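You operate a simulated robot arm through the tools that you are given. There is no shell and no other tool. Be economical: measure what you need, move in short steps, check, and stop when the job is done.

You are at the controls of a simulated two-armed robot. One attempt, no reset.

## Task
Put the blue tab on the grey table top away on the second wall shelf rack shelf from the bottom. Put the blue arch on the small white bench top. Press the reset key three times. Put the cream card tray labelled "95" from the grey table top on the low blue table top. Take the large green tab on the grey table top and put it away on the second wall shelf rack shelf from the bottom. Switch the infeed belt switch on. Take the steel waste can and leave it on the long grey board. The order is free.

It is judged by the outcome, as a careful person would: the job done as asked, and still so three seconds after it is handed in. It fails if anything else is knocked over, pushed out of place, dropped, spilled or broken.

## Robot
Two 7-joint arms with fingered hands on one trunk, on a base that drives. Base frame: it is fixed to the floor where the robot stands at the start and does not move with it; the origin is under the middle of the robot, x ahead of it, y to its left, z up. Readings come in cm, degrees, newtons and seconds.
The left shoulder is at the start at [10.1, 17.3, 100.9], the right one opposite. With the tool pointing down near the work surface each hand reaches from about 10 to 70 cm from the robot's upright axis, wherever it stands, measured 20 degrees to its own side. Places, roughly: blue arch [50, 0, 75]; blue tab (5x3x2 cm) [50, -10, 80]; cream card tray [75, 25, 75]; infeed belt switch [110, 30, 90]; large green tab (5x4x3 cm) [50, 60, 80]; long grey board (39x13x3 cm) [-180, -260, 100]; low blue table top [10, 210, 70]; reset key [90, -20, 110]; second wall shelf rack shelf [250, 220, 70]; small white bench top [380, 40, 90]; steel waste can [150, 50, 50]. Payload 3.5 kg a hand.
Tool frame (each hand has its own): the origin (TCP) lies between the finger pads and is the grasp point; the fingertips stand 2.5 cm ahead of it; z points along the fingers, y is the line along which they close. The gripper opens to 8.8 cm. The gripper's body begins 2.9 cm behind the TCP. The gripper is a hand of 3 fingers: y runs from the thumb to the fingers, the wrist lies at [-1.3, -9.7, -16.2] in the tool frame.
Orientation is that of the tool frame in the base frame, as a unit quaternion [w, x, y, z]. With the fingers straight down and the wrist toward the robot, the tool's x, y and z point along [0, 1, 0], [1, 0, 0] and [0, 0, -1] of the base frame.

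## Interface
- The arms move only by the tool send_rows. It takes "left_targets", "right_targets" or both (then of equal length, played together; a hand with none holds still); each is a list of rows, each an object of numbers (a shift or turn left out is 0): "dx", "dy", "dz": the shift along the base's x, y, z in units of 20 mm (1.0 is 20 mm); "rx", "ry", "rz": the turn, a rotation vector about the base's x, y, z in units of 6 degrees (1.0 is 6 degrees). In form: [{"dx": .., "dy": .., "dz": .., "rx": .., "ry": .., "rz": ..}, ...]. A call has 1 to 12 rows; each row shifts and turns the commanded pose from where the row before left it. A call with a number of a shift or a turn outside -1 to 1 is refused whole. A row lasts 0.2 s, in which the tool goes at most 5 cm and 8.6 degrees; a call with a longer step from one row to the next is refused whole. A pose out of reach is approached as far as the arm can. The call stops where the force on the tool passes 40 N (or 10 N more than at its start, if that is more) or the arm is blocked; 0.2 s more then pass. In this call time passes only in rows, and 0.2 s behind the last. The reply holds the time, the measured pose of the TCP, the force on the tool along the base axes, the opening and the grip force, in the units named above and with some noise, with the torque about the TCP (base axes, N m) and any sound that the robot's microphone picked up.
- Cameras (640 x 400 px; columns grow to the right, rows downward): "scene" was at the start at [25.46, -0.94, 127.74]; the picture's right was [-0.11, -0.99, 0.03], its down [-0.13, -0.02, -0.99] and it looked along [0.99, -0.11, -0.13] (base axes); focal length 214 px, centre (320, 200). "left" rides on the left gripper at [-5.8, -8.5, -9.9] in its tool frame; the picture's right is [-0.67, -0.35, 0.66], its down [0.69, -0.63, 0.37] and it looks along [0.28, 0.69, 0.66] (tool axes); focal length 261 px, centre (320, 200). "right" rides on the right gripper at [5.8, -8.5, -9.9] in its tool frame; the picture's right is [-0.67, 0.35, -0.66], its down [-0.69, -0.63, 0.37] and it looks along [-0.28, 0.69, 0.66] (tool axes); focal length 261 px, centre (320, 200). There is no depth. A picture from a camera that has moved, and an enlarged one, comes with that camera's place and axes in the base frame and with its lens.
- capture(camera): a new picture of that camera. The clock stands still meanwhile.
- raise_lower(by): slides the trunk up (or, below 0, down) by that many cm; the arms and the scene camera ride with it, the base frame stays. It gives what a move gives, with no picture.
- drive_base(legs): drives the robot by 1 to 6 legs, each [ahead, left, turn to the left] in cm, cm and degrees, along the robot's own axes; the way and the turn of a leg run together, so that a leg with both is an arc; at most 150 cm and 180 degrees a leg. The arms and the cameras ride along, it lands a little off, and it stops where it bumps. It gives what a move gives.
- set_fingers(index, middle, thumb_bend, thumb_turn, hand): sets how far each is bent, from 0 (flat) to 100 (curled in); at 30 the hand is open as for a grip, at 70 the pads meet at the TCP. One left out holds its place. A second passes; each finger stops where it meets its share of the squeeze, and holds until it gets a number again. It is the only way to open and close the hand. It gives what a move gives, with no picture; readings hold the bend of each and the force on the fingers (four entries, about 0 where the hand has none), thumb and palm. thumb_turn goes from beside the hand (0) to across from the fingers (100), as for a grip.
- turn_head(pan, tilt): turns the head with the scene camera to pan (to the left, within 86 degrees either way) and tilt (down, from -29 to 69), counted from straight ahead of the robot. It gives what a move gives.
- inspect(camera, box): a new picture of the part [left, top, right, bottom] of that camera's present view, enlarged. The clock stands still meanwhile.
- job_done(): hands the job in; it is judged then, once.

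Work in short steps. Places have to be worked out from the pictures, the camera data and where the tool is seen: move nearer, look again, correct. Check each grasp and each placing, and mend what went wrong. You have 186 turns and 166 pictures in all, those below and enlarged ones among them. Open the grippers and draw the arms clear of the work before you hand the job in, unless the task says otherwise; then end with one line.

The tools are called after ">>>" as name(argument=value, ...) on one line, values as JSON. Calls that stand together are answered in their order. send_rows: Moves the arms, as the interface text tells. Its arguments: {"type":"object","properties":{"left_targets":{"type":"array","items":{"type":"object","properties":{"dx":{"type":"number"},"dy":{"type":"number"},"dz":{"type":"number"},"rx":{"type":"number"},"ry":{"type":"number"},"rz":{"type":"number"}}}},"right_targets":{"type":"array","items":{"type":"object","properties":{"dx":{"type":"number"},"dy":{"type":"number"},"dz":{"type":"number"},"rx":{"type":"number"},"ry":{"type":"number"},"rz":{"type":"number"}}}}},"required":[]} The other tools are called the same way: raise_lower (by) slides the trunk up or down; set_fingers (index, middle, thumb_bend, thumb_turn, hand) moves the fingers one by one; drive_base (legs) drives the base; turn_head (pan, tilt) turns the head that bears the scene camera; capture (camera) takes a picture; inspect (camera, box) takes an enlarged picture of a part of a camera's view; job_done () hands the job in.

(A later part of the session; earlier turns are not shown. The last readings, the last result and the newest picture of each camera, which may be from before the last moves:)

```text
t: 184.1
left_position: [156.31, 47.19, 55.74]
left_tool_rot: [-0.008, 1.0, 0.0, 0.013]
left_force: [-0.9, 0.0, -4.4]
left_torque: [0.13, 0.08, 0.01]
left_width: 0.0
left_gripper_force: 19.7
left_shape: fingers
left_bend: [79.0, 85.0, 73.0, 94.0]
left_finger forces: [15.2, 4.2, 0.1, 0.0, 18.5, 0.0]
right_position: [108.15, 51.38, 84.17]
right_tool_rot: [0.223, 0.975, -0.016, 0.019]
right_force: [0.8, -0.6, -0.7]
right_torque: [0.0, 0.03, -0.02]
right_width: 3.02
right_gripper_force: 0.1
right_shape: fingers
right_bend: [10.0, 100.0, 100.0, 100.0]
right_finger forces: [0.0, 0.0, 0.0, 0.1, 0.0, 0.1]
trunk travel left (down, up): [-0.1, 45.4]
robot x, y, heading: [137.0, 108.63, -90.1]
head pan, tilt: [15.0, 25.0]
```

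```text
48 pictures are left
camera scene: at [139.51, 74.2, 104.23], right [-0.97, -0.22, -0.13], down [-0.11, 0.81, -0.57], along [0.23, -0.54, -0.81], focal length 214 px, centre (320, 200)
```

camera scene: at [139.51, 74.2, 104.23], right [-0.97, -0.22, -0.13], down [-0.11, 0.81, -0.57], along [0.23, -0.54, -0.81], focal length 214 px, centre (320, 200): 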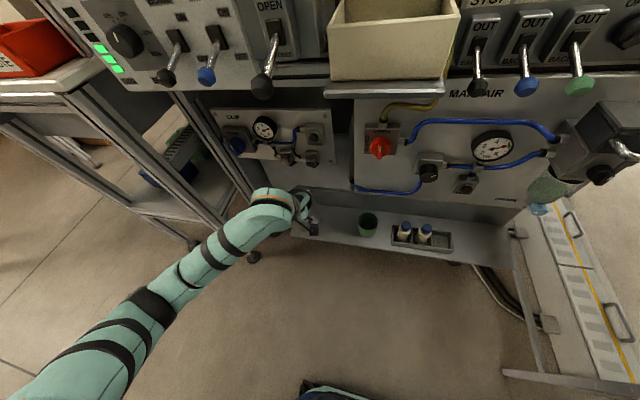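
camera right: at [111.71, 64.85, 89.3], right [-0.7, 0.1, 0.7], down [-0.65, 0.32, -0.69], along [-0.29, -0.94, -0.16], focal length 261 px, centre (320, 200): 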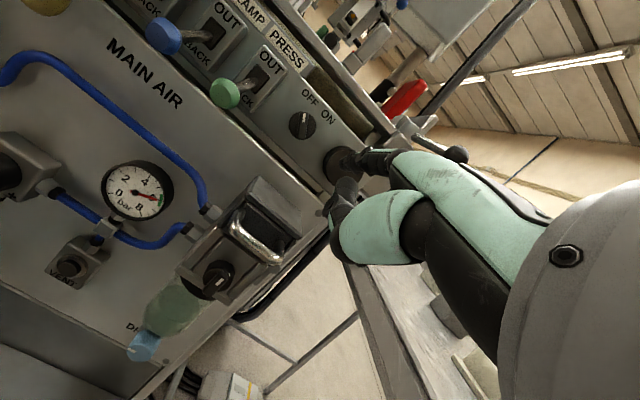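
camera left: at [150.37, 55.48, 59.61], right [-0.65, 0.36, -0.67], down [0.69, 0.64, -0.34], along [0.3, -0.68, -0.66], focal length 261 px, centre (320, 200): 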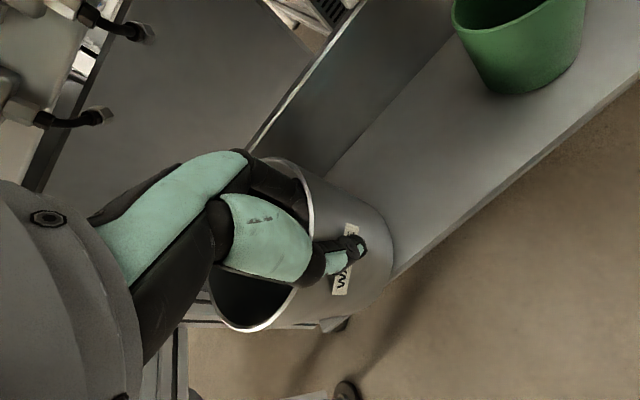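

Can held (≈0.45 kg). Back out, raise the trunk and lift the can, then travel round toward the other side.

>>> drive_base(legs=[[-30, 0, 0]])

>>> raise_lower(by=10)

>>> send_rows(left_targets=[{"dz": 1}, {"dz": 1}, {"dz": 1}, {"dz": 1}, {"dz": 1}, {"dz": 1}, {"dz": 1}, {"dz": 1}, {"dz": 1}, {"dz": 1}, {"dz": 1}, {"dz": 1}], right_targets=[{"rx": 1, "dz": 0.5}, {"rx": 1, "dz": 0.5}, {"rx": 1, "dz": 0.5}, {"rx": 1, "dz": 0.5}, {"dz": 0.5}, {"dz": 0.5}, {}, {}, {}, {}, {}, {}])

>>> drive_base(legs=[[0, -150, 0], [-2, -12, 0], [150, 0, 0], [50, 0, 0]])

>>> turn_head(pan=-25, tilt=12)

>>> capture(camera="scene")

```text
t: 186.1
left_position: [156.34, 77.15, 55.74]
left_tool_rot: [-0.007, 1.0, -0.002, 0.012]
left_force: [-0.5, -0.7, -4.2]
left_torque: [0.12, 0.08, 0.0]
left_width: 0.0
left_gripper_force: 18.6
left_shape: fingers
left_bend: [79.0, 85.0, 73.0, 94.0]
left_finger forces: [15.3, 4.2, 0.1, 0.0, 18.5, 0.0]
right_position: [108.13, 81.55, 84.25]
right_tool_rot: [0.222, 0.975, -0.017, 0.02]
right_force: [0.8, -0.5, 0.3]
right_torque: [0.04, -0.04, -0.02]
right_width: 3.0
right_gripper_force: 0.1
right_shape: fingers
right_bend: [10.0, 100.0, 100.0, 100.0]
right_finger forces: [0.1, 0.0, 0.1, 0.0, 0.0, 0.0]
trunk travel left (down, up): [-0.1, 45.4]
robot x, y, heading: [137.39, 138.75, -90.4]
head pan, tilt: [15.0, 25.0]
```

```text
t: 187.4
left_position: [156.26, 77.2, 65.54]
left_tool_rot: [-0.008, 1.0, -0.001, 0.013]
left_force: [1.1, -0.3, -3.7]
left_torque: [0.11, 0.09, -0.01]
left_width: 0.0
left_gripper_force: 18.9
left_shape: fingers
left_bend: [80.0, 85.0, 73.0, 93.0]
left_finger forces: [15.5, 4.3, 0.0, 0.0, 18.7, 0.0]
right_position: [108.24, 81.47, 94.03]
right_tool_rot: [0.223, 0.974, -0.018, 0.018]
right_force: [0.3, -0.5, 1.6]
right_torque: [0.0, 0.01, -0.01]
right_width: 2.99
right_gripper_force: 0.1
right_shape: fingers
right_bend: [10.0, 100.0, 100.0, 100.0]
right_finger forces: [0.0, 0.0, 0.0, 0.1, 0.0, 0.0]
trunk travel left (down, up): [-10.1, 35.4]
robot x, y, heading: [137.87, 138.53, -90.4]
head pan, tilt: [15.0, 25.0]
```

```text
t: 190.0
left_position: [156.3, 77.29, 89.74]
left_tool_rot: [-0.009, 1.0, -0.001, 0.013]
left_force: [0.8, 0.7, -3.5]
left_torque: [0.08, 0.09, 0.0]
left_width: 0.01
left_gripper_force: 20.2
left_shape: fingers
left_bend: [80.0, 85.0, 74.0, 93.0]
left_finger forces: [16.2, 3.9, 0.0, 0.0, 19.1, 0.2]
right_position: [108.24, 81.69, 100.2]
right_tool_rot: [0.016, 1.0, -0.021, 0.014]
right_force: [0.5, -0.1, 0.0]
right_torque: [-0.02, 0.0, 0.01]
right_width: 2.99
right_gripper_force: 0.0
right_shape: fingers
right_bend: [10.0, 100.0, 100.0, 100.0]
right_finger forces: [0.0, 0.0, 0.0, 0.1, 0.1, 0.0]
trunk travel left (down, up): [-10.1, 35.4]
robot x, y, heading: [137.06, 139.1, -90.4]
head pan, tilt: [15.0, 25.0]
```

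```text
t: 208.0
left_position: [-7.52, -120.93, 89.71]
left_tool_rot: [-0.009, 1.0, 0.001, 0.012]
left_force: [0.8, -0.5, -3.9]
left_torque: [0.09, 0.09, -0.01]
left_width: 0.04
left_gripper_force: 19.9
left_shape: fingers
left_bend: [80.0, 85.0, 75.0, 92.0]
left_finger forces: [16.2, 4.3, 0.0, 0.0, 20.3, 0.1]
right_position: [-55.52, -116.72, 100.1]
right_tool_rot: [0.015, 1.0, -0.021, 0.015]
right_force: [-0.6, 0.1, 0.1]
right_torque: [0.01, 0.01, -0.02]
right_width: 2.99
right_gripper_force: 0.1
right_shape: fingers
right_bend: [10.0, 100.0, 100.0, 100.0]
right_finger forces: [0.0, 0.0, 0.0, 0.1, 0.1, 0.0]
trunk travel left (down, up): [-10.1, 35.4]
robot x, y, heading: [-26.46, -59.39, -90.0]
head pan, tilt: [15.0, 25.0]
```

```text
t: 209.1
left_position: [-7.41, -120.87, 89.71]
left_tool_rot: [-0.008, 1.0, 0.001, 0.012]
left_force: [0.5, -0.2, -3.3]
left_torque: [0.05, 0.08, -0.02]
left_width: 0.0
left_gripper_force: 20.8
left_shape: fingers
left_bend: [80.0, 85.0, 75.0, 92.0]
left_finger forces: [16.5, 4.2, 0.1, 0.0, 20.3, 0.0]
right_position: [-55.55, -116.72, 100.16]
right_tool_rot: [0.016, 1.0, -0.02, 0.014]
right_force: [0.4, -0.8, -0.3]
right_torque: [0.0, 0.0, 0.01]
right_width: 2.99
right_gripper_force: 0.0
right_shape: fingers
right_bend: [10.0, 100.0, 100.0, 100.0]
right_finger forces: [0.0, 0.1, 0.0, 0.1, 0.1, 0.0]
trunk travel left (down, up): [-10.1, 35.4]
robot x, y, heading: [-26.31, -59.49, -89.8]
head pan, tilt: [-25.0, 12.0]
```

```text
47 pictures are left
camera scene: at [-30.52, -84.78, 123.08], right [-0.91, 0.4, 0.14], down [0.09, 0.49, -0.86], along [-0.41, -0.77, -0.48], focal length 214 px, centre (320, 200)
```

scene: 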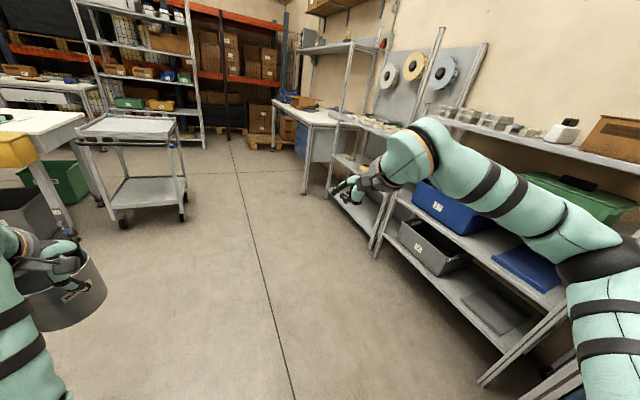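

Zoom at the area around [-180,-260].

>>> inspect(camera="scene", box=[260, 30, 440, 200])

```text
2.35 times, centred on (350, 115) of scene
camera zoom: at [-30.52, -84.78, 123.08], right [-0.91, 0.4, 0.14], down [0.09, 0.49, -0.86], along [-0.41, -0.77, -0.48], focal length 505 px, centre (249, 400)
```

zoom: 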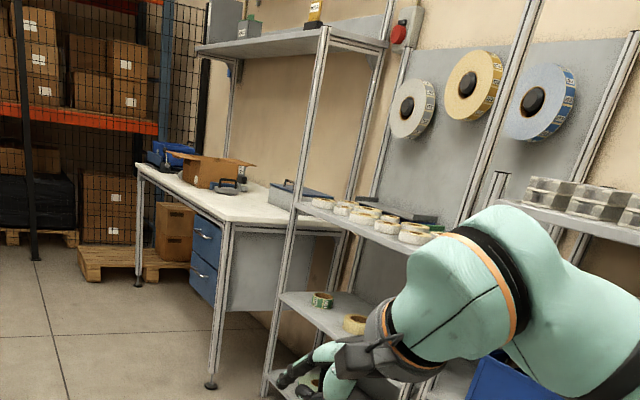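

The board (grey, behind the tape rolls) is on rack 2's shelf at z≈100. Drive round to face it.

>>> drive_base(legs=[[140, -20, 0], [0, 0, -90], [0, 55, 0]])

>>> turn_head(pan=0, tilt=10)

>>> capture(camera="scene")

```text
t: 222.8
left_position: [-108.83, -273.64, 89.7]
left_tool_rot: [-0.002, -0.701, 0.713, -0.015]
left_force: [0.4, -0.2, -3.3]
left_torque: [0.12, -0.08, -0.04]
left_width: 0.01
left_gripper_force: 19.5
left_shape: fingers
left_bend: [80.0, 85.0, 75.0, 93.0]
left_finger forces: [16.0, 3.9, 0.0, 0.0, 19.7, 0.0]
right_position: [-104.02, -225.58, 100.07]
right_tool_rot: [-0.021, -0.687, 0.727, -0.001]
right_force: [0.3, 0.0, -0.1]
right_torque: [-0.01, 0.04, -0.03]
right_width: 2.98
right_gripper_force: 0.0
right_shape: fingers
right_bend: [10.0, 100.0, 100.0, 100.0]
right_finger forces: [0.0, 0.0, 0.1, 0.0, 0.0, 0.0]
trunk travel left (down, up): [-10.1, 35.4]
robot x, y, heading: [-47.23, -255.03, 178.9]
head pan, tilt: [-25.0, 12.0]
```

```text
t: 223.7
left_position: [-108.98, -273.47, 89.65]
left_tool_rot: [-0.003, -0.701, 0.713, -0.014]
left_force: [0.2, -1.0, -4.0]
left_torque: [0.12, -0.07, 0.03]
left_width: 0.0
left_gripper_force: 19.7
left_shape: fingers
left_bend: [80.0, 85.0, 75.0, 93.0]
left_finger forces: [16.1, 4.1, 0.0, 0.1, 19.7, 0.0]
right_position: [-104.13, -225.52, 100.22]
right_tool_rot: [-0.021, -0.687, 0.726, 0.001]
right_force: [0.2, -0.5, -0.2]
right_torque: [0.01, -0.01, 0.01]
right_width: 3.02
right_gripper_force: 0.0
right_shape: fingers
right_bend: [10.0, 100.0, 100.0, 100.0]
right_finger forces: [0.1, 0.1, 0.1, 0.0, 0.0, 0.0]
trunk travel left (down, up): [-10.1, 35.4]
robot x, y, heading: [-46.95, -255.69, 178.7]
head pan, tilt: [0.0, 10.0]
```

```text
45 pictures are left
camera scene: at [-73.44, -254.94, 123.12], right [0.02, 1.0, 0.0], down [0.48, -0.01, -0.88], along [-0.88, 0.02, -0.48], focal length 214 px, centre (320, 200)
```

scene: 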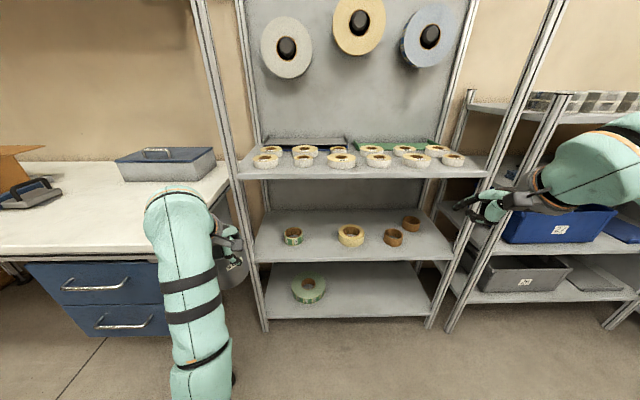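

Grey board ≈ center [-176.5,-259.6], top z≈98. Raise the can to z≈113, pull it in, and drive up to the rack.

>>> send_rows(left_targets=[{"dz": 1}, {"dz": 1}, {"dz": 1}, {"dz": 1}, {"dz": 1}, {"dz": 1}, {"dz": 1, "dx": 0.6}, {"dz": 1, "dx": 0.8}, {"dz": 1, "dx": 0.8}, {"dz": 1, "dx": 0.8}, {"dz": 1, "dx": 0.8}, {"dz": 1, "dx": 0.8}])

>>> drive_base(legs=[[50, -9, 1]])

>>> turn_head(pan=5, tilt=15)

>>> capture(camera="scene")

```text
t: 225.6
left_position: [-106.4, -278.59, 96.25]
left_tool_rot: [-0.057, 0.734, -0.67, 0.096]
left_force: [-0.3, -0.3, -2.7]
left_torque: [0.14, -0.03, -0.01]
left_width: 0.0
left_gripper_force: 20.6
left_shape: fingers
left_bend: [80.0, 85.0, 75.0, 92.0]
left_finger forces: [17.5, 3.9, 0.1, 0.1, 20.5, 0.1]
right_position: [-104.06, -225.55, 100.15]
right_tool_rot: [-0.02, -0.687, 0.726, 0.0]
right_force: [-0.3, 0.1, 0.5]
right_torque: [-0.03, -0.01, 0.01]
right_width: 3.01
right_gripper_force: 0.1
right_shape: fingers
right_bend: [10.0, 100.0, 100.0, 100.0]
right_finger forces: [0.0, 0.1, 0.0, 0.1, 0.0, 0.0]
trunk travel left (down, up): [-10.1, 35.4]
robot x, y, heading: [-47.55, -255.44, 178.8]
head pan, tilt: [0.0, 10.0]
stopped in row 9 (left hand): the arm was blocked; the commanded pose is now the measured one
```

```text
t: 227.7
left_position: [-139.91, -272.9, 96.17]
left_tool_rot: [-0.058, 0.741, -0.662, 0.101]
left_force: [7.2, -2.0, -2.3]
left_torque: [-0.04, -0.07, 0.31]
left_width: 1.04
left_gripper_force: 31.2
left_shape: fingers
left_bend: [81.0, 85.0, 80.0, 88.0]
left_finger forces: [32.8, 0.0, 0.0, 0.0, 29.4, 0.0]
right_position: [-138.41, -219.41, 100.01]
right_tool_rot: [-0.021, -0.692, 0.722, 0.0]
right_force: [-0.1, 0.4, -0.1]
right_torque: [-0.03, 0.01, 0.0]
right_width: 3.01
right_gripper_force: 0.0
right_shape: fingers
right_bend: [10.0, 100.0, 100.0, 100.0]
right_finger forces: [0.0, 0.1, 0.1, 0.0, 0.0, 0.1]
trunk travel left (down, up): [-10.1, 35.4]
robot x, y, heading: [-81.23, -248.4, 179.6]
head pan, tilt: [0.0, 10.0]
stopped in leg 1: the force on the tool passed its limit at 53 N (the readings are from after the stop); the commanded pose is now the measured one
```

```text
t: 228.4
left_position: [-139.76, -273.07, 96.37]
left_tool_rot: [-0.058, 0.74, -0.662, 0.098]
left_force: [6.0, -1.2, -4.8]
left_torque: [0.03, -0.11, 0.17]
left_width: 0.99
left_gripper_force: 25.8
left_shape: fingers
left_bend: [81.0, 85.0, 80.0, 88.0]
left_finger forces: [27.1, 0.0, 0.1, 0.0, 24.6, 0.0]
right_position: [-138.19, -219.44, 100.26]
right_tool_rot: [-0.022, -0.692, 0.722, 0.0]
right_force: [0.5, 0.5, 0.1]
right_torque: [-0.02, -0.01, -0.02]
right_width: 3.0
right_gripper_force: 0.0
right_shape: fingers
right_bend: [10.0, 100.0, 100.0, 100.0]
right_finger forces: [0.1, 0.0, 0.0, 0.0, 0.1, 0.0]
trunk travel left (down, up): [-10.1, 35.4]
robot x, y, heading: [-81.45, -248.81, 179.6]
head pan, tilt: [5.0, 15.0]
```

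```text
44 pictures are left
camera scene: at [-107.02, -249.44, 122.38], right [-0.08, 1.0, -0.03], down [0.55, 0.02, -0.83], along [-0.83, -0.08, -0.55], focal length 214 px, centre (320, 200)
```

scene: 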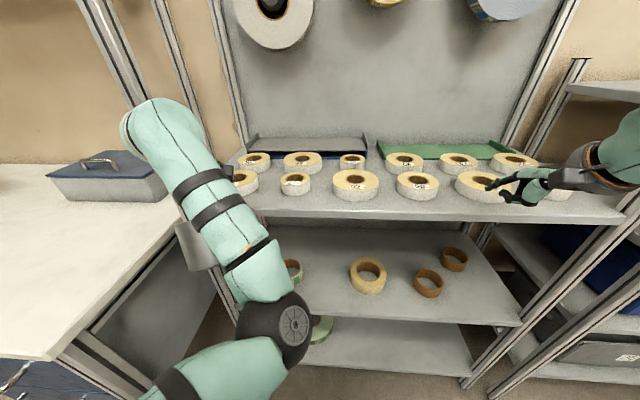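

The raise had been blocked and the can touched the shelf. Back off 20 cm and inspect the can in hand.

>>> drive_base(legs=[[-20, 0, 0]])

>>> capture(camera="left")

>>> capture(camera="scene")

```text
t: 230.0
left_position: [-119.56, -273.2, 96.38]
left_tool_rot: [-0.058, 0.741, -0.662, 0.099]
left_force: [0.6, 0.1, -4.0]
left_torque: [0.12, 0.05, 0.03]
left_width: 0.89
left_gripper_force: 23.3
left_shape: fingers
left_bend: [81.0, 85.0, 81.0, 90.0]
left_finger forces: [24.6, 0.0, 0.1, 0.1, 22.0, 0.0]
right_position: [-118.25, -219.7, 100.33]
right_tool_rot: [-0.022, -0.693, 0.721, 0.001]
right_force: [0.5, 0.2, 0.1]
right_torque: [0.04, 0.03, 0.02]
right_width: 3.0
right_gripper_force: 0.0
right_shape: fingers
right_bend: [10.0, 100.0, 100.0, 100.0]
right_finger forces: [0.0, 0.1, 0.0, 0.0, 0.0, 0.0]
trunk travel left (down, up): [-10.1, 35.4]
robot x, y, heading: [-61.25, -248.93, 180.0]
head pan, tilt: [5.0, 15.0]
```

```text
43 pictures are left
camera left: at [-114.17, -265.96, 107.4], right [0.41, 0.68, -0.61], down [0.76, -0.62, -0.17], along [-0.5, -0.39, -0.77], focal length 261 px, centre (320, 200)
```

left: 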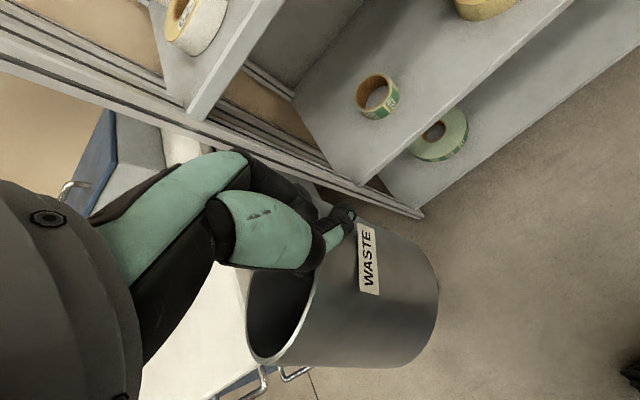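

```text
42 pictures are left
camera scene: at [-87.02, -249.53, 122.35], right [-0.08, 1.0, -0.03], down [0.56, 0.02, -0.83], along [-0.83, -0.08, -0.56], focal length 214 px, centre (320, 200)
```

scene: 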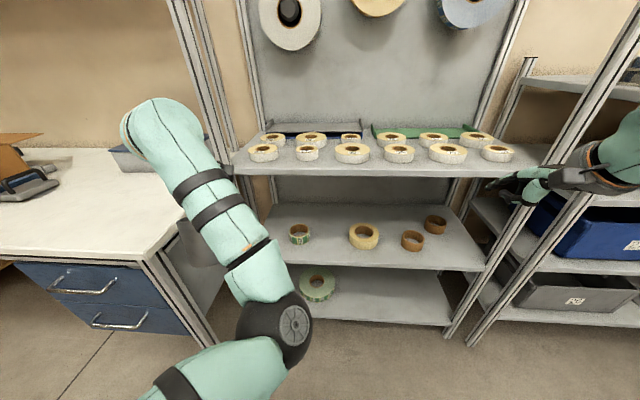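

Tapes are undisturbed and the can is still held. Restore the left hand to upright at its earlier posture.

>>> send_rows(left_targets=[{"rx": 0.19, "ry": 0.71, "rz": -0.39, "dx": -0.6, "dy": 0.8, "dz": -0.8}, {"rx": 0.19, "ry": 0.71, "rz": -0.39, "dx": -0.6, "dy": 0.8, "dz": -0.8}, {"rx": 0.19, "ry": 0.71, "rz": -0.39, "dx": -0.6, "dy": 0.8, "dz": -0.8}])

>>> capture(camera="left")

```text
t: 231.0
left_position: [-123.71, -273.16, 92.44]
left_tool_rot: [0.016, 0.737, -0.676, -0.001]
left_force: [-0.1, -0.2, -3.9]
left_torque: [0.08, 0.0, -0.03]
left_width: 0.9
left_gripper_force: 24.3
left_shape: fingers
left_bend: [81.0, 85.0, 81.0, 90.0]
left_finger forces: [25.1, 0.0, 0.0, 0.0, 22.6, 0.1]
right_position: [-118.35, -219.8, 100.23]
right_tool_rot: [-0.022, -0.693, 0.721, 0.001]
right_force: [0.0, 0.0, -0.6]
right_torque: [0.01, 0.01, -0.03]
right_width: 3.01
right_gripper_force: 0.1
right_shape: fingers
right_bend: [10.0, 100.0, 100.0, 100.0]
right_finger forces: [0.0, 0.1, 0.1, 0.0, 0.1, 0.0]
trunk travel left (down, up): [-10.1, 35.4]
robot x, y, heading: [-61.31, -248.85, 180.0]
head pan, tilt: [5.0, 15.0]
stopped in row 3 (left hand): the arm was blocked; the commanded pose is now the measured one
```

```text
41 pictures are left
camera left: at [-115.43, -266.45, 102.11], right [0.27, 0.68, -0.68], down [0.68, -0.64, -0.37], along [-0.68, -0.36, -0.64], focal length 261 px, centre (320, 200)
```

left: 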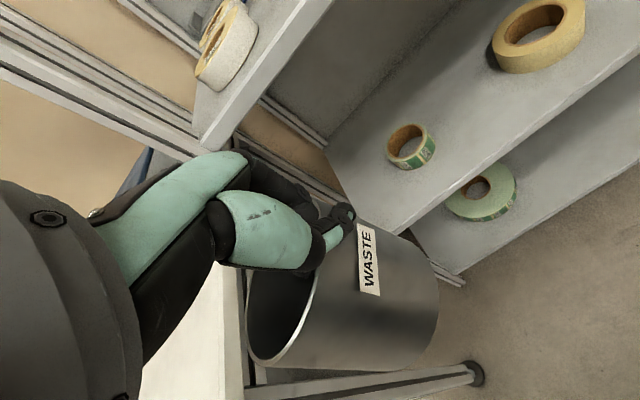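

Hand is upright again and the can hangs near upright. Use the trunk to gain height (+22 cm) instead of the arm.

>>> raise_lower(by=22)

>>> turn_head(pan=12, tilt=35)

>>> capture(camera="scene")

```text
t: 233.3
left_position: [-123.61, -272.7, 114.53]
left_tool_rot: [0.016, 0.734, -0.679, -0.002]
left_force: [0.0, 0.3, -4.3]
left_torque: [0.1, 0.05, 0.02]
left_width: 0.9
left_gripper_force: 23.7
left_shape: fingers
left_bend: [81.0, 85.0, 81.0, 90.0]
left_finger forces: [25.6, 0.1, 0.0, 0.0, 21.9, 0.1]
right_position: [-118.34, -219.78, 122.05]
right_tool_rot: [-0.021, -0.693, 0.721, 0.002]
right_force: [-0.3, -0.1, 0.7]
right_torque: [0.0, 0.0, 0.0]
right_width: 2.97
right_gripper_force: 0.0
right_shape: fingers
right_bend: [10.0, 100.0, 100.0, 100.0]
right_finger forces: [0.0, 0.0, 0.1, 0.2, 0.0, 0.0]
trunk travel left (down, up): [-32.1, 13.4]
robot x, y, heading: [-61.17, -249.08, 179.7]
head pan, tilt: [5.0, 15.0]
```

```text
t: 234.2
left_position: [-123.69, -272.77, 114.43]
left_tool_rot: [0.016, 0.735, -0.678, -0.002]
left_force: [-0.3, 0.9, -3.8]
left_torque: [0.08, 0.03, 0.04]
left_width: 0.89
left_gripper_force: 24.0
left_shape: fingers
left_bend: [81.0, 85.0, 81.0, 90.0]
left_finger forces: [25.7, 0.0, 0.0, 0.0, 21.9, 0.0]
right_position: [-118.39, -219.77, 122.16]
right_tool_rot: [-0.02, -0.693, 0.721, 0.001]
right_force: [0.0, 0.6, -0.7]
right_torque: [0.02, 0.02, 0.01]
right_width: 3.03
right_gripper_force: 0.0
right_shape: fingers
right_bend: [10.0, 100.0, 100.0, 100.0]
right_finger forces: [0.0, 0.0, 0.1, 0.1, 0.0, 0.1]
trunk travel left (down, up): [-32.1, 13.4]
robot x, y, heading: [-61.18, -249.15, 179.6]
head pan, tilt: [12.0, 35.0]
```

```text
40 pictures are left
camera scene: at [-71.45, -250.6, 147.19], right [-0.2, 0.98, -0.01], down [0.6, 0.12, -0.79], along [-0.77, -0.17, -0.61], focal length 214 px, centre (320, 200)
```

scene: 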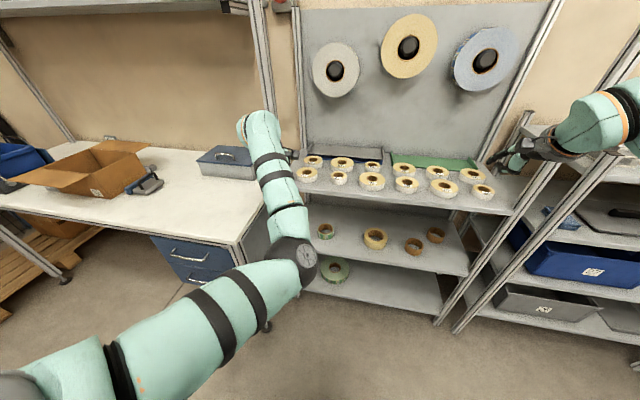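

Pull the right hand back and curl its index; then approach with the can above the tapes.

>>> send_rows(right_targets=[{"dx": 1}, {"dx": 1}, {"dx": 1}, {"dx": 1}, {"dx": 1}, {"dx": 1}])

>>> set_fingers(hand="right", index=70)

>>> drive_base(legs=[[0, -13.3, 0], [28, 0, 0]])

>>> capture(camera="left")

```text
t: 235.6
left_position: [-123.7, -272.76, 114.69]
left_tool_rot: [0.016, 0.734, -0.679, -0.001]
left_force: [0.2, -0.1, -2.4]
left_torque: [0.06, -0.01, 0.02]
left_width: 0.95
left_gripper_force: 23.8
left_shape: fingers
left_bend: [81.0, 85.0, 81.0, 90.0]
left_finger forces: [25.6, 0.1, 0.1, 0.0, 21.8, 0.0]
right_position: [-106.19, -219.83, 122.31]
right_tool_rot: [-0.022, -0.693, 0.721, 0.001]
right_force: [0.6, 0.0, 0.0]
right_torque: [0.0, 0.0, 0.01]
right_width: 2.97
right_gripper_force: 0.0
right_shape: fingers
right_bend: [10.0, 100.0, 100.0, 100.0]
right_finger forces: [0.1, 0.0, 0.0, 0.0, 0.0, 0.0]
trunk travel left (down, up): [-32.1, 13.4]
robot x, y, heading: [-61.05, -248.58, 179.8]
head pan, tilt: [12.0, 35.0]
```

```text
t: 236.6
left_position: [-123.77, -272.78, 114.46]
left_tool_rot: [0.016, 0.735, -0.678, -0.002]
left_force: [-0.5, 0.2, -2.5]
left_torque: [0.09, 0.01, -0.01]
left_width: 0.92
left_gripper_force: 23.5
left_shape: fingers
left_bend: [81.0, 85.0, 81.0, 90.0]
left_finger forces: [25.8, 0.0, 0.0, 0.1, 21.7, 0.1]
right_position: [-106.33, -219.91, 122.28]
right_tool_rot: [-0.022, -0.692, 0.721, 0.001]
right_force: [0.2, 0.0, 0.0]
right_torque: [0.01, -0.02, 0.01]
right_width: 1.4
right_gripper_force: 0.1
right_shape: fingers
right_bend: [42.0, 100.0, 98.0, 100.0]
right_finger forces: [0.1, 0.0, 0.0, 0.0, 0.0, 0.1]
trunk travel left (down, up): [-32.1, 13.4]
robot x, y, heading: [-61.41, -248.75, 179.7]
head pan, tilt: [12.0, 35.0]
```

```text
t: 239.4
left_position: [-151.68, -258.99, 114.69]
left_tool_rot: [0.016, 0.732, -0.681, -0.002]
left_force: [-0.2, 0.3, -3.6]
left_torque: [0.09, -0.01, 0.0]
left_width: 0.92
left_gripper_force: 23.3
left_shape: fingers
left_bend: [81.0, 85.0, 81.0, 90.0]
left_finger forces: [25.4, 0.0, 0.0, 0.0, 21.7, 0.1]
right_position: [-134.22, -206.2, 122.27]
right_tool_rot: [-0.021, -0.692, 0.722, 0.001]
right_force: [-1.2, 0.2, 0.1]
right_torque: [0.0, 0.01, 0.01]
right_width: 1.35
right_gripper_force: 0.1
right_shape: fingers
right_bend: [42.0, 100.0, 98.0, 100.0]
right_finger forces: [0.1, 0.0, 0.0, 0.0, 0.0, 0.0]
trunk travel left (down, up): [-32.1, 13.4]
robot x, y, heading: [-89.26, -235.31, 179.6]
head pan, tilt: [12.0, 35.0]
```

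```text
39 pictures are left
camera left: at [-143.39, -252.38, 124.22], right [0.28, 0.68, -0.68], down [0.67, -0.64, -0.37], along [-0.69, -0.35, -0.64], focal length 261 px, centre (320, 200)
```

left: 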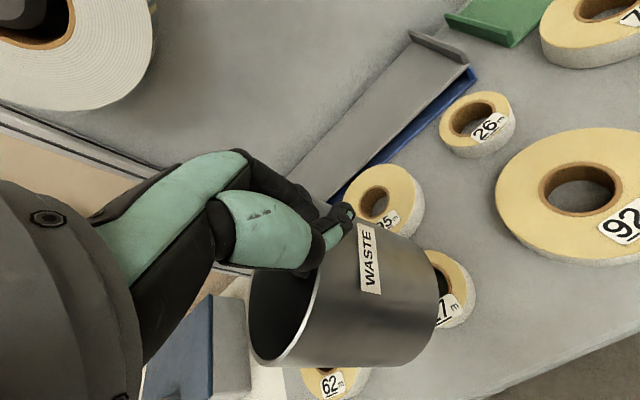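

The grey board is clear: center ≈[-177.4,-260.5]. Test extending the arm forward 8 cm first (keeps the base farther from the rack).

>>> send_rows(left_targets=[{"dx": -0.7}, {"dx": -0.7}, {"dx": -0.7}, {"dx": -0.7, "dy": -0.2}, {"dx": -0.7, "dy": -0.2}])

```text
t: 240.6
left_position: [-158.84, -259.74, 114.71]
left_tool_rot: [0.016, 0.732, -0.681, -0.002]
left_force: [-0.8, 0.1, -3.8]
left_torque: [0.06, 0.02, 0.02]
left_width: 0.93
left_gripper_force: 23.5
left_shape: fingers
left_bend: [81.0, 85.0, 82.0, 90.0]
left_finger forces: [25.7, 0.0, 0.0, 0.0, 21.4, 0.0]
right_position: [-134.19, -206.2, 122.2]
right_tool_rot: [-0.02, -0.692, 0.722, 0.001]
right_force: [-0.7, 0.6, 0.0]
right_torque: [0.01, 0.02, 0.02]
right_width: 1.38
right_gripper_force: 0.1
right_shape: fingers
right_bend: [42.0, 100.0, 97.0, 100.0]
right_finger forces: [0.0, 0.0, 0.0, 0.1, 0.1, 0.0]
trunk travel left (down, up): [-32.1, 13.4]
robot x, y, heading: [-89.36, -234.8, 179.7]
head pan, tilt: [12.0, 35.0]
```

Works. Drive the remaining ~13.7 cm and look.

>>> drive_base(legs=[[13.7, 0, 0]])

>>> capture(camera="left")

```text
t: 241.9
left_position: [-172.05, -259.59, 114.79]
left_tool_rot: [0.017, 0.733, -0.68, -0.002]
left_force: [-0.5, -0.4, -3.6]
left_torque: [0.1, 0.0, 0.05]
left_width: 0.93
left_gripper_force: 22.9
left_shape: fingers
left_bend: [81.0, 85.0, 82.0, 90.0]
left_finger forces: [25.2, 0.0, 0.1, 0.0, 21.3, 0.0]
right_position: [-147.52, -205.91, 122.34]
right_tool_rot: [-0.022, -0.691, 0.723, 0.002]
right_force: [-0.3, 0.1, -0.4]
right_torque: [0.01, -0.03, -0.01]
right_width: 1.35
right_gripper_force: 0.0
right_shape: fingers
right_bend: [42.0, 100.0, 97.0, 100.0]
right_finger forces: [0.1, 0.1, 0.0, 0.0, 0.1, 0.0]
trunk travel left (down, up): [-32.1, 13.4]
robot x, y, heading: [-103.15, -235.1, 179.6]
head pan, tilt: [12.0, 35.0]
```

```text
38 pictures are left
camera left: at [-163.71, -252.94, 124.29], right [0.28, 0.68, -0.68], down [0.67, -0.65, -0.37], along [-0.69, -0.35, -0.64], focal length 261 px, centre (320, 200)
```

left: 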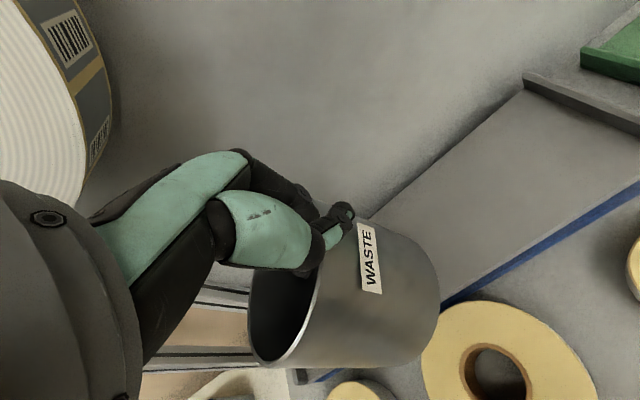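

Can has pivoted a bit in the grip; its center is ≈[-173,-261.5]. Move 5 cm further in over the board and check.

>>> send_rows(left_targets=[{"dx": -0.8}, {"dx": -0.8}, {"dx": -0.9}])

>>> send_rows(left_targets=[{"dz": -0.6}, {"dz": -0.6}, {"dz": -0.5}])

>>> capture(camera="left")

>>> capture(camera="scene")

```text
t: 242.7
left_position: [-176.37, -259.57, 114.65]
left_tool_rot: [0.016, 0.732, -0.681, -0.001]
left_force: [-0.4, -0.6, -3.8]
left_torque: [0.1, 0.02, 0.01]
left_width: 0.94
left_gripper_force: 23.2
left_shape: fingers
left_bend: [81.0, 85.0, 82.0, 90.0]
left_finger forces: [25.6, 0.1, 0.0, 0.1, 21.0, 0.0]
left hand out of reach, approached as far as the arm can: row 3
right_position: [-147.75, -206.04, 122.32]
right_tool_rot: [-0.021, -0.691, 0.723, 0.001]
right_force: [0.6, 0.1, -0.7]
right_torque: [0.0, -0.01, -0.02]
right_width: 1.37
right_gripper_force: 0.2
right_shape: fingers
right_bend: [42.0, 100.0, 97.0, 100.0]
right_finger forces: [0.0, 0.0, 0.0, 0.0, 0.0, 0.0]
trunk travel left (down, up): [-32.1, 13.4]
robot x, y, heading: [-102.75, -235.03, 179.4]
head pan, tilt: [12.0, 35.0]
```

```text
t: 243.5
left_position: [-176.49, -259.53, 111.18]
left_tool_rot: [0.016, 0.732, -0.681, -0.001]
left_force: [-0.6, -0.5, -3.8]
left_torque: [0.09, 0.0, -0.02]
left_width: 0.94
left_gripper_force: 22.9
left_shape: fingers
left_bend: [81.0, 85.0, 82.0, 90.0]
left_finger forces: [25.5, 0.1, 0.0, 0.1, 20.9, 0.0]
right_position: [-147.73, -205.9, 122.26]
right_tool_rot: [-0.021, -0.691, 0.723, 0.001]
right_force: [-0.2, -0.5, 0.8]
right_torque: [-0.01, 0.02, 0.02]
right_width: 1.34
right_gripper_force: 0.0
right_shape: fingers
right_bend: [42.0, 100.0, 97.0, 100.0]
right_finger forces: [0.1, 0.0, 0.0, 0.1, 0.1, 0.1]
trunk travel left (down, up): [-32.1, 13.4]
robot x, y, heading: [-102.79, -235.14, 179.5]
head pan, tilt: [12.0, 35.0]
```

```text
37 pictures are left
camera left: at [-168.06, -252.95, 120.7], right [0.28, 0.68, -0.68], down [0.67, -0.65, -0.37], along [-0.69, -0.35, -0.64], focal length 261 px, centre (320, 200)
```

left: 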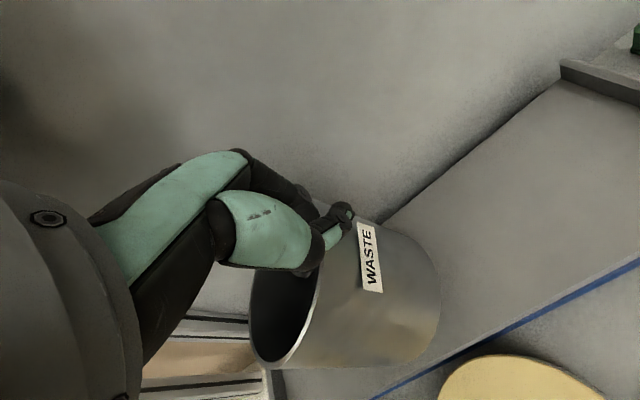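

```text
36 pictures are left
camera scene: at [-113.0, -236.9, 147.19], right [-0.2, 0.98, -0.01], down [0.6, 0.11, -0.79], along [-0.77, -0.16, -0.61], focal length 214 px, centre (320, 200)
```

scene: 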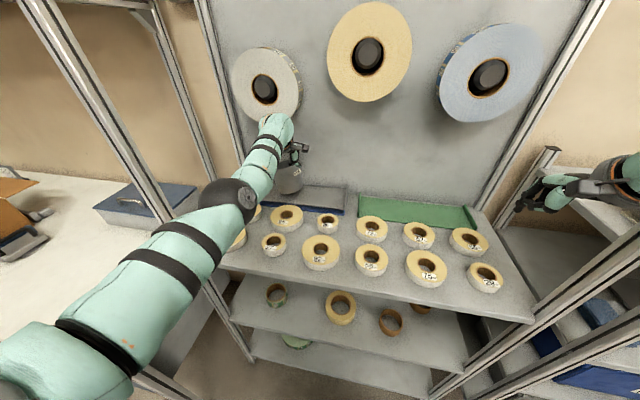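

Scene view puts the can's bottom center ≈[-177,-262], over the board. Lower gently until contact.

>>> send_rows(left_targets=[{"dz": -0.3}, {"dz": -0.3}, {"dz": -0.2}])

>>> send_rows(left_targets=[{"dz": -0.15}, {"dz": -0.15}, {"dz": -0.15}])

>>> capture(camera="left")

```text
t: 244.3
left_position: [-176.35, -259.49, 109.62]
left_tool_rot: [0.016, 0.732, -0.681, -0.002]
left_force: [0.2, 0.5, -3.9]
left_torque: [0.06, 0.0, -0.01]
left_width: 0.96
left_gripper_force: 23.5
left_shape: fingers
left_bend: [81.0, 85.0, 82.0, 90.0]
left_finger forces: [25.5, 0.0, 0.0, 0.0, 21.0, 0.0]
right_position: [-147.76, -205.91, 122.19]
right_tool_rot: [-0.022, -0.691, 0.723, 0.001]
right_force: [0.0, -0.6, 0.2]
right_torque: [0.01, 0.01, 0.01]
right_width: 1.34
right_gripper_force: 0.0
right_shape: fingers
right_bend: [42.0, 100.0, 97.0, 100.0]
right_finger forces: [0.0, 0.0, 0.0, 0.0, 0.1, 0.0]
trunk travel left (down, up): [-32.1, 13.4]
robot x, y, heading: [-102.92, -235.36, 179.6]
head pan, tilt: [12.0, 35.0]
```

```text
t: 245.1
left_position: [-176.33, -259.36, 108.83]
left_tool_rot: [0.017, 0.732, -0.681, -0.002]
left_force: [0.6, 2.3, 2.8]
left_torque: [-0.02, 0.11, 0.01]
left_width: 0.98
left_gripper_force: 26.9
left_shape: fingers
left_bend: [81.0, 85.0, 82.0, 90.0]
left_finger forces: [30.4, 0.0, 0.1, 0.0, 22.9, 0.0]
right_position: [-147.56, -205.85, 122.28]
right_tool_rot: [-0.022, -0.691, 0.723, 0.001]
right_force: [0.6, -0.1, -0.3]
right_torque: [0.03, -0.08, -0.01]
right_width: 1.32
right_gripper_force: 0.0
right_shape: fingers
right_bend: [42.0, 100.0, 97.0, 100.0]
right_finger forces: [0.2, 0.0, 0.1, 0.0, 0.0, 0.0]
trunk travel left (down, up): [-32.1, 13.4]
robot x, y, heading: [-102.94, -235.03, 179.6]
head pan, tilt: [12.0, 35.0]
```

```text
35 pictures are left
camera left: at [-167.96, -252.81, 118.38], right [0.28, 0.68, -0.68], down [0.67, -0.65, -0.37], along [-0.69, -0.35, -0.64], focal length 261 px, centre (320, 200)
```

left: 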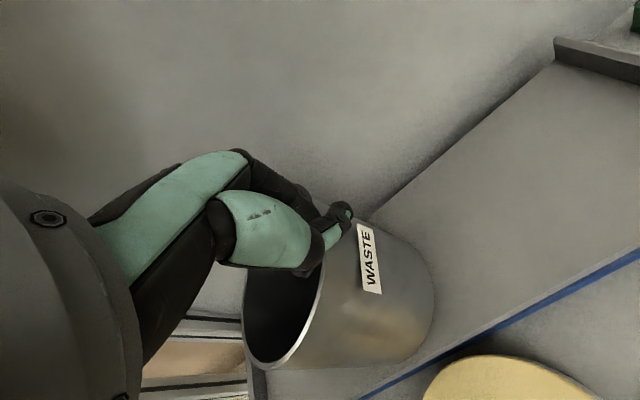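

Contact made. Settle 3 mm more, then release.

>>> send_rows(left_targets=[{"dz": -0.1}, {"dz": -0.05}])

>>> set_fingers(hand="left", thumb_bend=60)

>>> set_fingers(hand="left", thumb_bend=40, index=70, middle=70)

>>> capture(camera="left")

```text
t: 245.7
left_position: [-176.44, -259.48, 108.47]
left_tool_rot: [0.015, 0.732, -0.681, -0.002]
left_force: [0.0, -0.4, -2.9]
left_torque: [0.06, 0.06, 0.0]
left_width: 1.09
left_gripper_force: 20.5
left_shape: fingers
left_bend: [81.0, 85.0, 83.0, 92.0]
left_finger forces: [21.2, 0.1, 0.0, 0.0, 19.7, 0.1]
right_position: [-147.74, -205.99, 122.31]
right_tool_rot: [-0.022, -0.691, 0.722, 0.001]
right_force: [0.5, 0.1, 0.2]
right_torque: [0.01, 0.0, 0.01]
right_width: 1.34
right_gripper_force: 0.0
right_shape: fingers
right_bend: [42.0, 100.0, 97.0, 100.0]
right_finger forces: [0.1, 0.1, 0.1, 0.0, 0.1, 0.0]
trunk travel left (down, up): [-32.1, 13.4]
robot x, y, heading: [-102.76, -235.19, 179.5]
head pan, tilt: [12.0, 35.0]
```

```text
t: 246.7
left_position: [-176.25, -259.47, 108.38]
left_tool_rot: [0.016, 0.733, -0.68, -0.002]
left_force: [-1.0, -0.4, -2.3]
left_torque: [0.05, 0.12, 0.01]
left_width: 0.77
left_gripper_force: 13.2
left_shape: fingers
left_bend: [82.0, 85.0, 64.0, 93.0]
left_finger forces: [13.1, 0.0, 0.1, 0.0, 12.4, 0.0]
right_position: [-147.6, -206.09, 122.25]
right_tool_rot: [-0.022, -0.691, 0.723, 0.001]
right_force: [-0.3, 0.9, 0.1]
right_torque: [0.0, -0.02, 0.0]
right_width: 1.3
right_gripper_force: 0.0
right_shape: fingers
right_bend: [42.0, 100.0, 97.0, 100.0]
right_finger forces: [0.0, 0.0, 0.0, 0.1, 0.1, 0.1]
trunk travel left (down, up): [-32.1, 13.4]
robot x, y, heading: [-102.47, -235.2, 179.1]
head pan, tilt: [12.0, 35.0]
```

```text
t: 247.7
left_position: [-176.29, -259.49, 108.44]
left_tool_rot: [0.016, 0.732, -0.681, -0.002]
left_force: [0.2, -0.3, -0.2]
left_torque: [0.01, -0.02, 0.0]
left_width: 3.03
left_gripper_force: 0.0
left_shape: fingers
left_bend: [70.0, 70.0, 40.0, 100.0]
left_finger forces: [0.1, 0.0, 0.0, 0.0, 0.1, 0.1]
right_position: [-147.66, -205.92, 122.3]
right_tool_rot: [-0.022, -0.691, 0.723, 0.001]
right_force: [-0.6, -0.9, 0.6]
right_torque: [0.0, 0.02, -0.01]
right_width: 1.32
right_gripper_force: 0.0
right_shape: fingers
right_bend: [42.0, 100.0, 97.0, 100.0]
right_finger forces: [0.0, 0.1, 0.0, 0.0, 0.0, 0.1]
trunk travel left (down, up): [-32.1, 13.4]
robot x, y, heading: [-102.91, -234.95, 179.5]
head pan, tilt: [12.0, 35.0]
```

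```text
34 pictures are left
camera left: at [-167.93, -252.93, 118.01], right [0.28, 0.68, -0.68], down [0.67, -0.65, -0.37], along [-0.69, -0.35, -0.64], focal length 261 px, centre (320, 200)
```

left: 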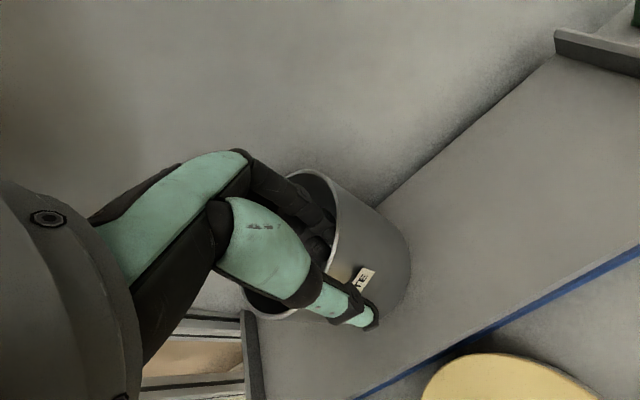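

Can stands on the board. Lift the hand straight up and check.

>>> send_rows(left_targets=[{"dz": 0.5}, {"dz": 0.8}, {"dz": 0.8}, {"dz": 0.8}])

>>> capture(camera="left")

```text
t: 248.7
left_position: [-176.19, -259.6, 114.31]
left_tool_rot: [0.016, 0.732, -0.681, -0.002]
left_force: [0.8, 0.5, -0.8]
left_torque: [0.01, 0.02, 0.01]
left_width: 3.03
left_gripper_force: 0.1
left_shape: fingers
left_bend: [70.0, 70.0, 40.0, 100.0]
left_finger forces: [0.1, 0.1, 0.0, 0.0, 0.0, 0.0]
right_position: [-147.58, -205.96, 122.23]
right_tool_rot: [-0.022, -0.691, 0.723, 0.002]
right_force: [-0.7, -0.9, -0.4]
right_torque: [-0.02, -0.01, -0.02]
right_width: 1.3
right_gripper_force: 0.0
right_shape: fingers
right_bend: [42.0, 100.0, 97.0, 100.0]
right_finger forces: [0.0, 0.1, 0.1, 0.0, 0.0, 0.1]
trunk travel left (down, up): [-32.1, 13.4]
robot x, y, heading: [-102.85, -235.04, 179.3]
head pan, tilt: [12.0, 35.0]
```

```text
33 pictures are left
camera left: at [-167.91, -252.96, 123.85], right [0.28, 0.68, -0.68], down [0.67, -0.65, -0.37], along [-0.69, -0.35, -0.64], focal length 261 px, centre (320, 200)
```

left: 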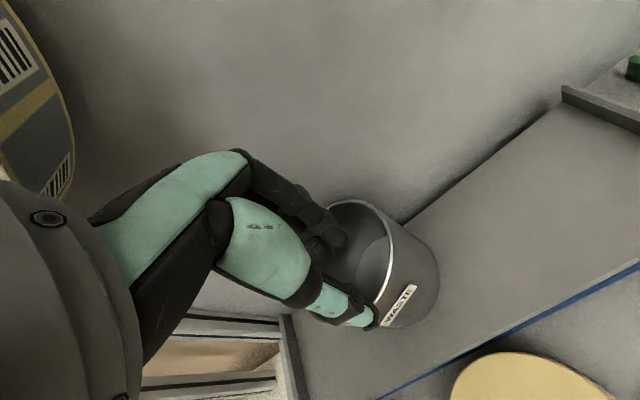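

Can placed. Raise trunk slightly, back away, and drive back to the table front.

>>> raise_lower(by=4)

>>> drive_base(legs=[[-45, 0, 0], [0, 0, -90], [150, 0, 0], [78, 0, 0], [0, 0, -90], [48, 0, 0]])

>>> turn_head(pan=5, tilt=40)

>>> capture(camera="scene")

```text
t: 249.6
left_position: [-175.86, -259.33, 119.43]
left_tool_rot: [0.022, 0.732, -0.681, -0.008]
left_force: [3.3, 4.0, -3.4]
left_torque: [-0.26, 0.16, 0.04]
left_width: 3.02
left_gripper_force: 2.7
left_shape: fingers
left_bend: [70.0, 70.0, 40.0, 100.0]
left_finger forces: [0.0, 0.0, 0.0, 0.1, 0.0, 5.5]
right_position: [-147.75, -205.73, 126.15]
right_tool_rot: [-0.022, -0.69, 0.723, 0.0]
right_force: [-0.8, 0.0, 0.3]
right_torque: [0.06, -0.01, -0.01]
right_width: 1.31
right_gripper_force: 0.1
right_shape: fingers
right_bend: [43.0, 100.0, 97.0, 100.0]
right_finger forces: [0.0, 0.0, 0.0, 0.1, 0.0, 0.0]
trunk travel left (down, up): [-36.1, 9.4]
robot x, y, heading: [-103.15, -234.84, 179.5]
head pan, tilt: [12.0, 35.0]
```

```text
t: 273.1
left_position: [60.38, 15.42, 119.49]
left_tool_rot: [0.009, 0.677, 0.736, 0.021]
left_force: [-0.6, -0.1, 0.1]
left_torque: [-0.02, -0.02, 0.0]
left_width: 3.03
left_gripper_force: 0.1
left_shape: fingers
left_bend: [70.0, 70.0, 40.0, 100.0]
left_finger forces: [0.1, 0.0, 0.0, 0.1, 0.0, 0.0]
right_position: [32.8, -38.39, 126.3]
right_tool_rot: [0.001, 0.719, 0.695, 0.023]
right_force: [0.5, 0.0, 0.2]
right_torque: [-0.03, 0.01, 0.0]
right_width: 1.29
right_gripper_force: 0.1
right_shape: fingers
right_bend: [43.0, 100.0, 97.0, 100.0]
right_finger forces: [0.1, 0.0, 0.1, 0.1, 0.1, 0.1]
trunk travel left (down, up): [-36.1, 9.4]
robot x, y, heading: [-12.38, -9.57, 0.1]
head pan, tilt: [12.0, 35.0]
```

```text
t: 273.8
left_position: [60.59, 15.46, 119.41]
left_tool_rot: [0.008, 0.676, 0.737, 0.022]
left_force: [1.0, -0.1, 0.1]
left_torque: [-0.02, -0.01, 0.01]
left_width: 3.04
left_gripper_force: 0.1
left_shape: fingers
left_bend: [70.0, 70.0, 40.0, 100.0]
left_finger forces: [0.0, 0.1, 0.1, 0.1, 0.0, 0.0]
right_position: [32.98, -38.44, 126.39]
right_tool_rot: [0.001, 0.72, 0.694, 0.022]
right_force: [-0.2, 0.1, -0.2]
right_torque: [0.02, 0.01, 0.0]
right_width: 1.28
right_gripper_force: 0.0
right_shape: fingers
right_bend: [43.0, 100.0, 97.0, 100.0]
right_finger forces: [0.0, 0.0, 0.1, 0.0, 0.0, 0.1]
trunk travel left (down, up): [-36.1, 9.4]
robot x, y, heading: [-11.5, -9.62, 0.3]
head pan, tilt: [5.0, 40.0]
```

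```text
32 pictures are left
camera scene: at [-3.47, -8.94, 150.78], right [0.09, -1.0, 0.0], down [-0.66, -0.06, -0.75], along [0.75, 0.07, -0.66], focal length 214 px, centre (320, 200)
```

scene: 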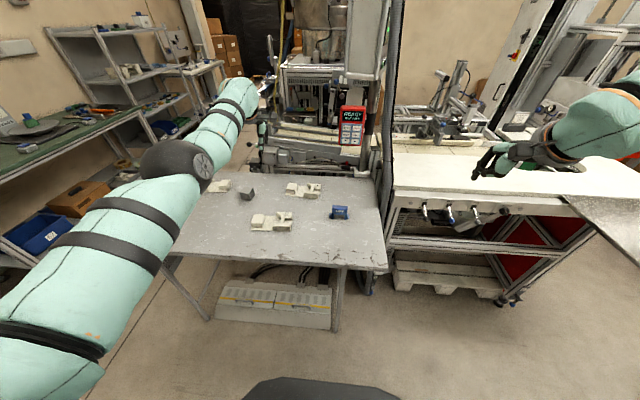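

Back at the table. Lower the trunk by 20 and examine tray 95.

>>> raise_lower(by=-20)

>>> turn_head(pan=0, tilt=25)

>>> inspect(camera="scene", box=[200, 110, 420, 250])

```text
t: 275.9
left_position: [60.66, 15.57, 99.55]
left_tool_rot: [0.008, 0.676, 0.736, 0.022]
left_force: [0.4, 0.1, -0.1]
left_torque: [-0.01, 0.02, 0.03]
left_width: 3.05
left_gripper_force: 0.0
left_shape: fingers
left_bend: [70.0, 70.0, 40.0, 100.0]
left_finger forces: [0.0, 0.0, 0.0, 0.0, 0.1, 0.0]
right_position: [32.85, -38.51, 106.32]
right_tool_rot: [0.001, 0.72, 0.694, 0.022]
right_force: [-0.1, -0.2, -0.5]
right_torque: [-0.03, -0.03, -0.04]
right_width: 1.3
right_gripper_force: 0.0
right_shape: fingers
right_bend: [43.0, 100.0, 97.0, 100.0]
right_finger forces: [0.1, 0.1, 0.1, 0.1, 0.0, 0.1]
trunk travel left (down, up): [-16.1, 29.4]
robot x, y, heading: [-11.98, -9.71, 0.0]
head pan, tilt: [5.0, 40.0]
```

```text
t: 276.7
left_position: [60.73, 15.49, 99.4]
left_tool_rot: [0.007, 0.677, 0.735, 0.021]
left_force: [-0.8, 0.0, 0.5]
left_torque: [-0.01, 0.01, 0.0]
left_width: 3.04
left_gripper_force: 0.0
left_shape: fingers
left_bend: [70.0, 70.0, 40.0, 100.0]
left_finger forces: [0.0, 0.0, 0.0, 0.0, 0.1, 0.0]
right_position: [32.9, -38.4, 106.31]
right_tool_rot: [0.001, 0.719, 0.695, 0.023]
right_force: [0.2, -0.6, -0.7]
right_torque: [-0.07, -0.01, 0.0]
right_width: 1.31
right_gripper_force: 0.0
right_shape: fingers
right_bend: [43.0, 100.0, 97.0, 100.0]
right_finger forces: [0.1, 0.0, 0.1, 0.0, 0.0, 0.0]
trunk travel left (down, up): [-16.1, 29.4]
robot x, y, heading: [-12.37, -9.55, -0.0]
head pan, tilt: [0.0, 25.0]
```

```text
2.86 times, centred on (310, 180) of scene
camera zoom: at [8.03, -9.65, 129.52], right [0.0, -1.0, 0.0], down [-0.62, 0.0, -0.79], along [0.79, 0.0, -0.62], focal length 613 px, centre (349, 257)
```

zoom: 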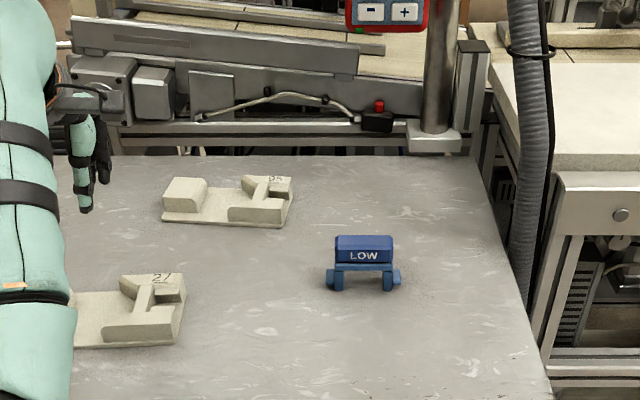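

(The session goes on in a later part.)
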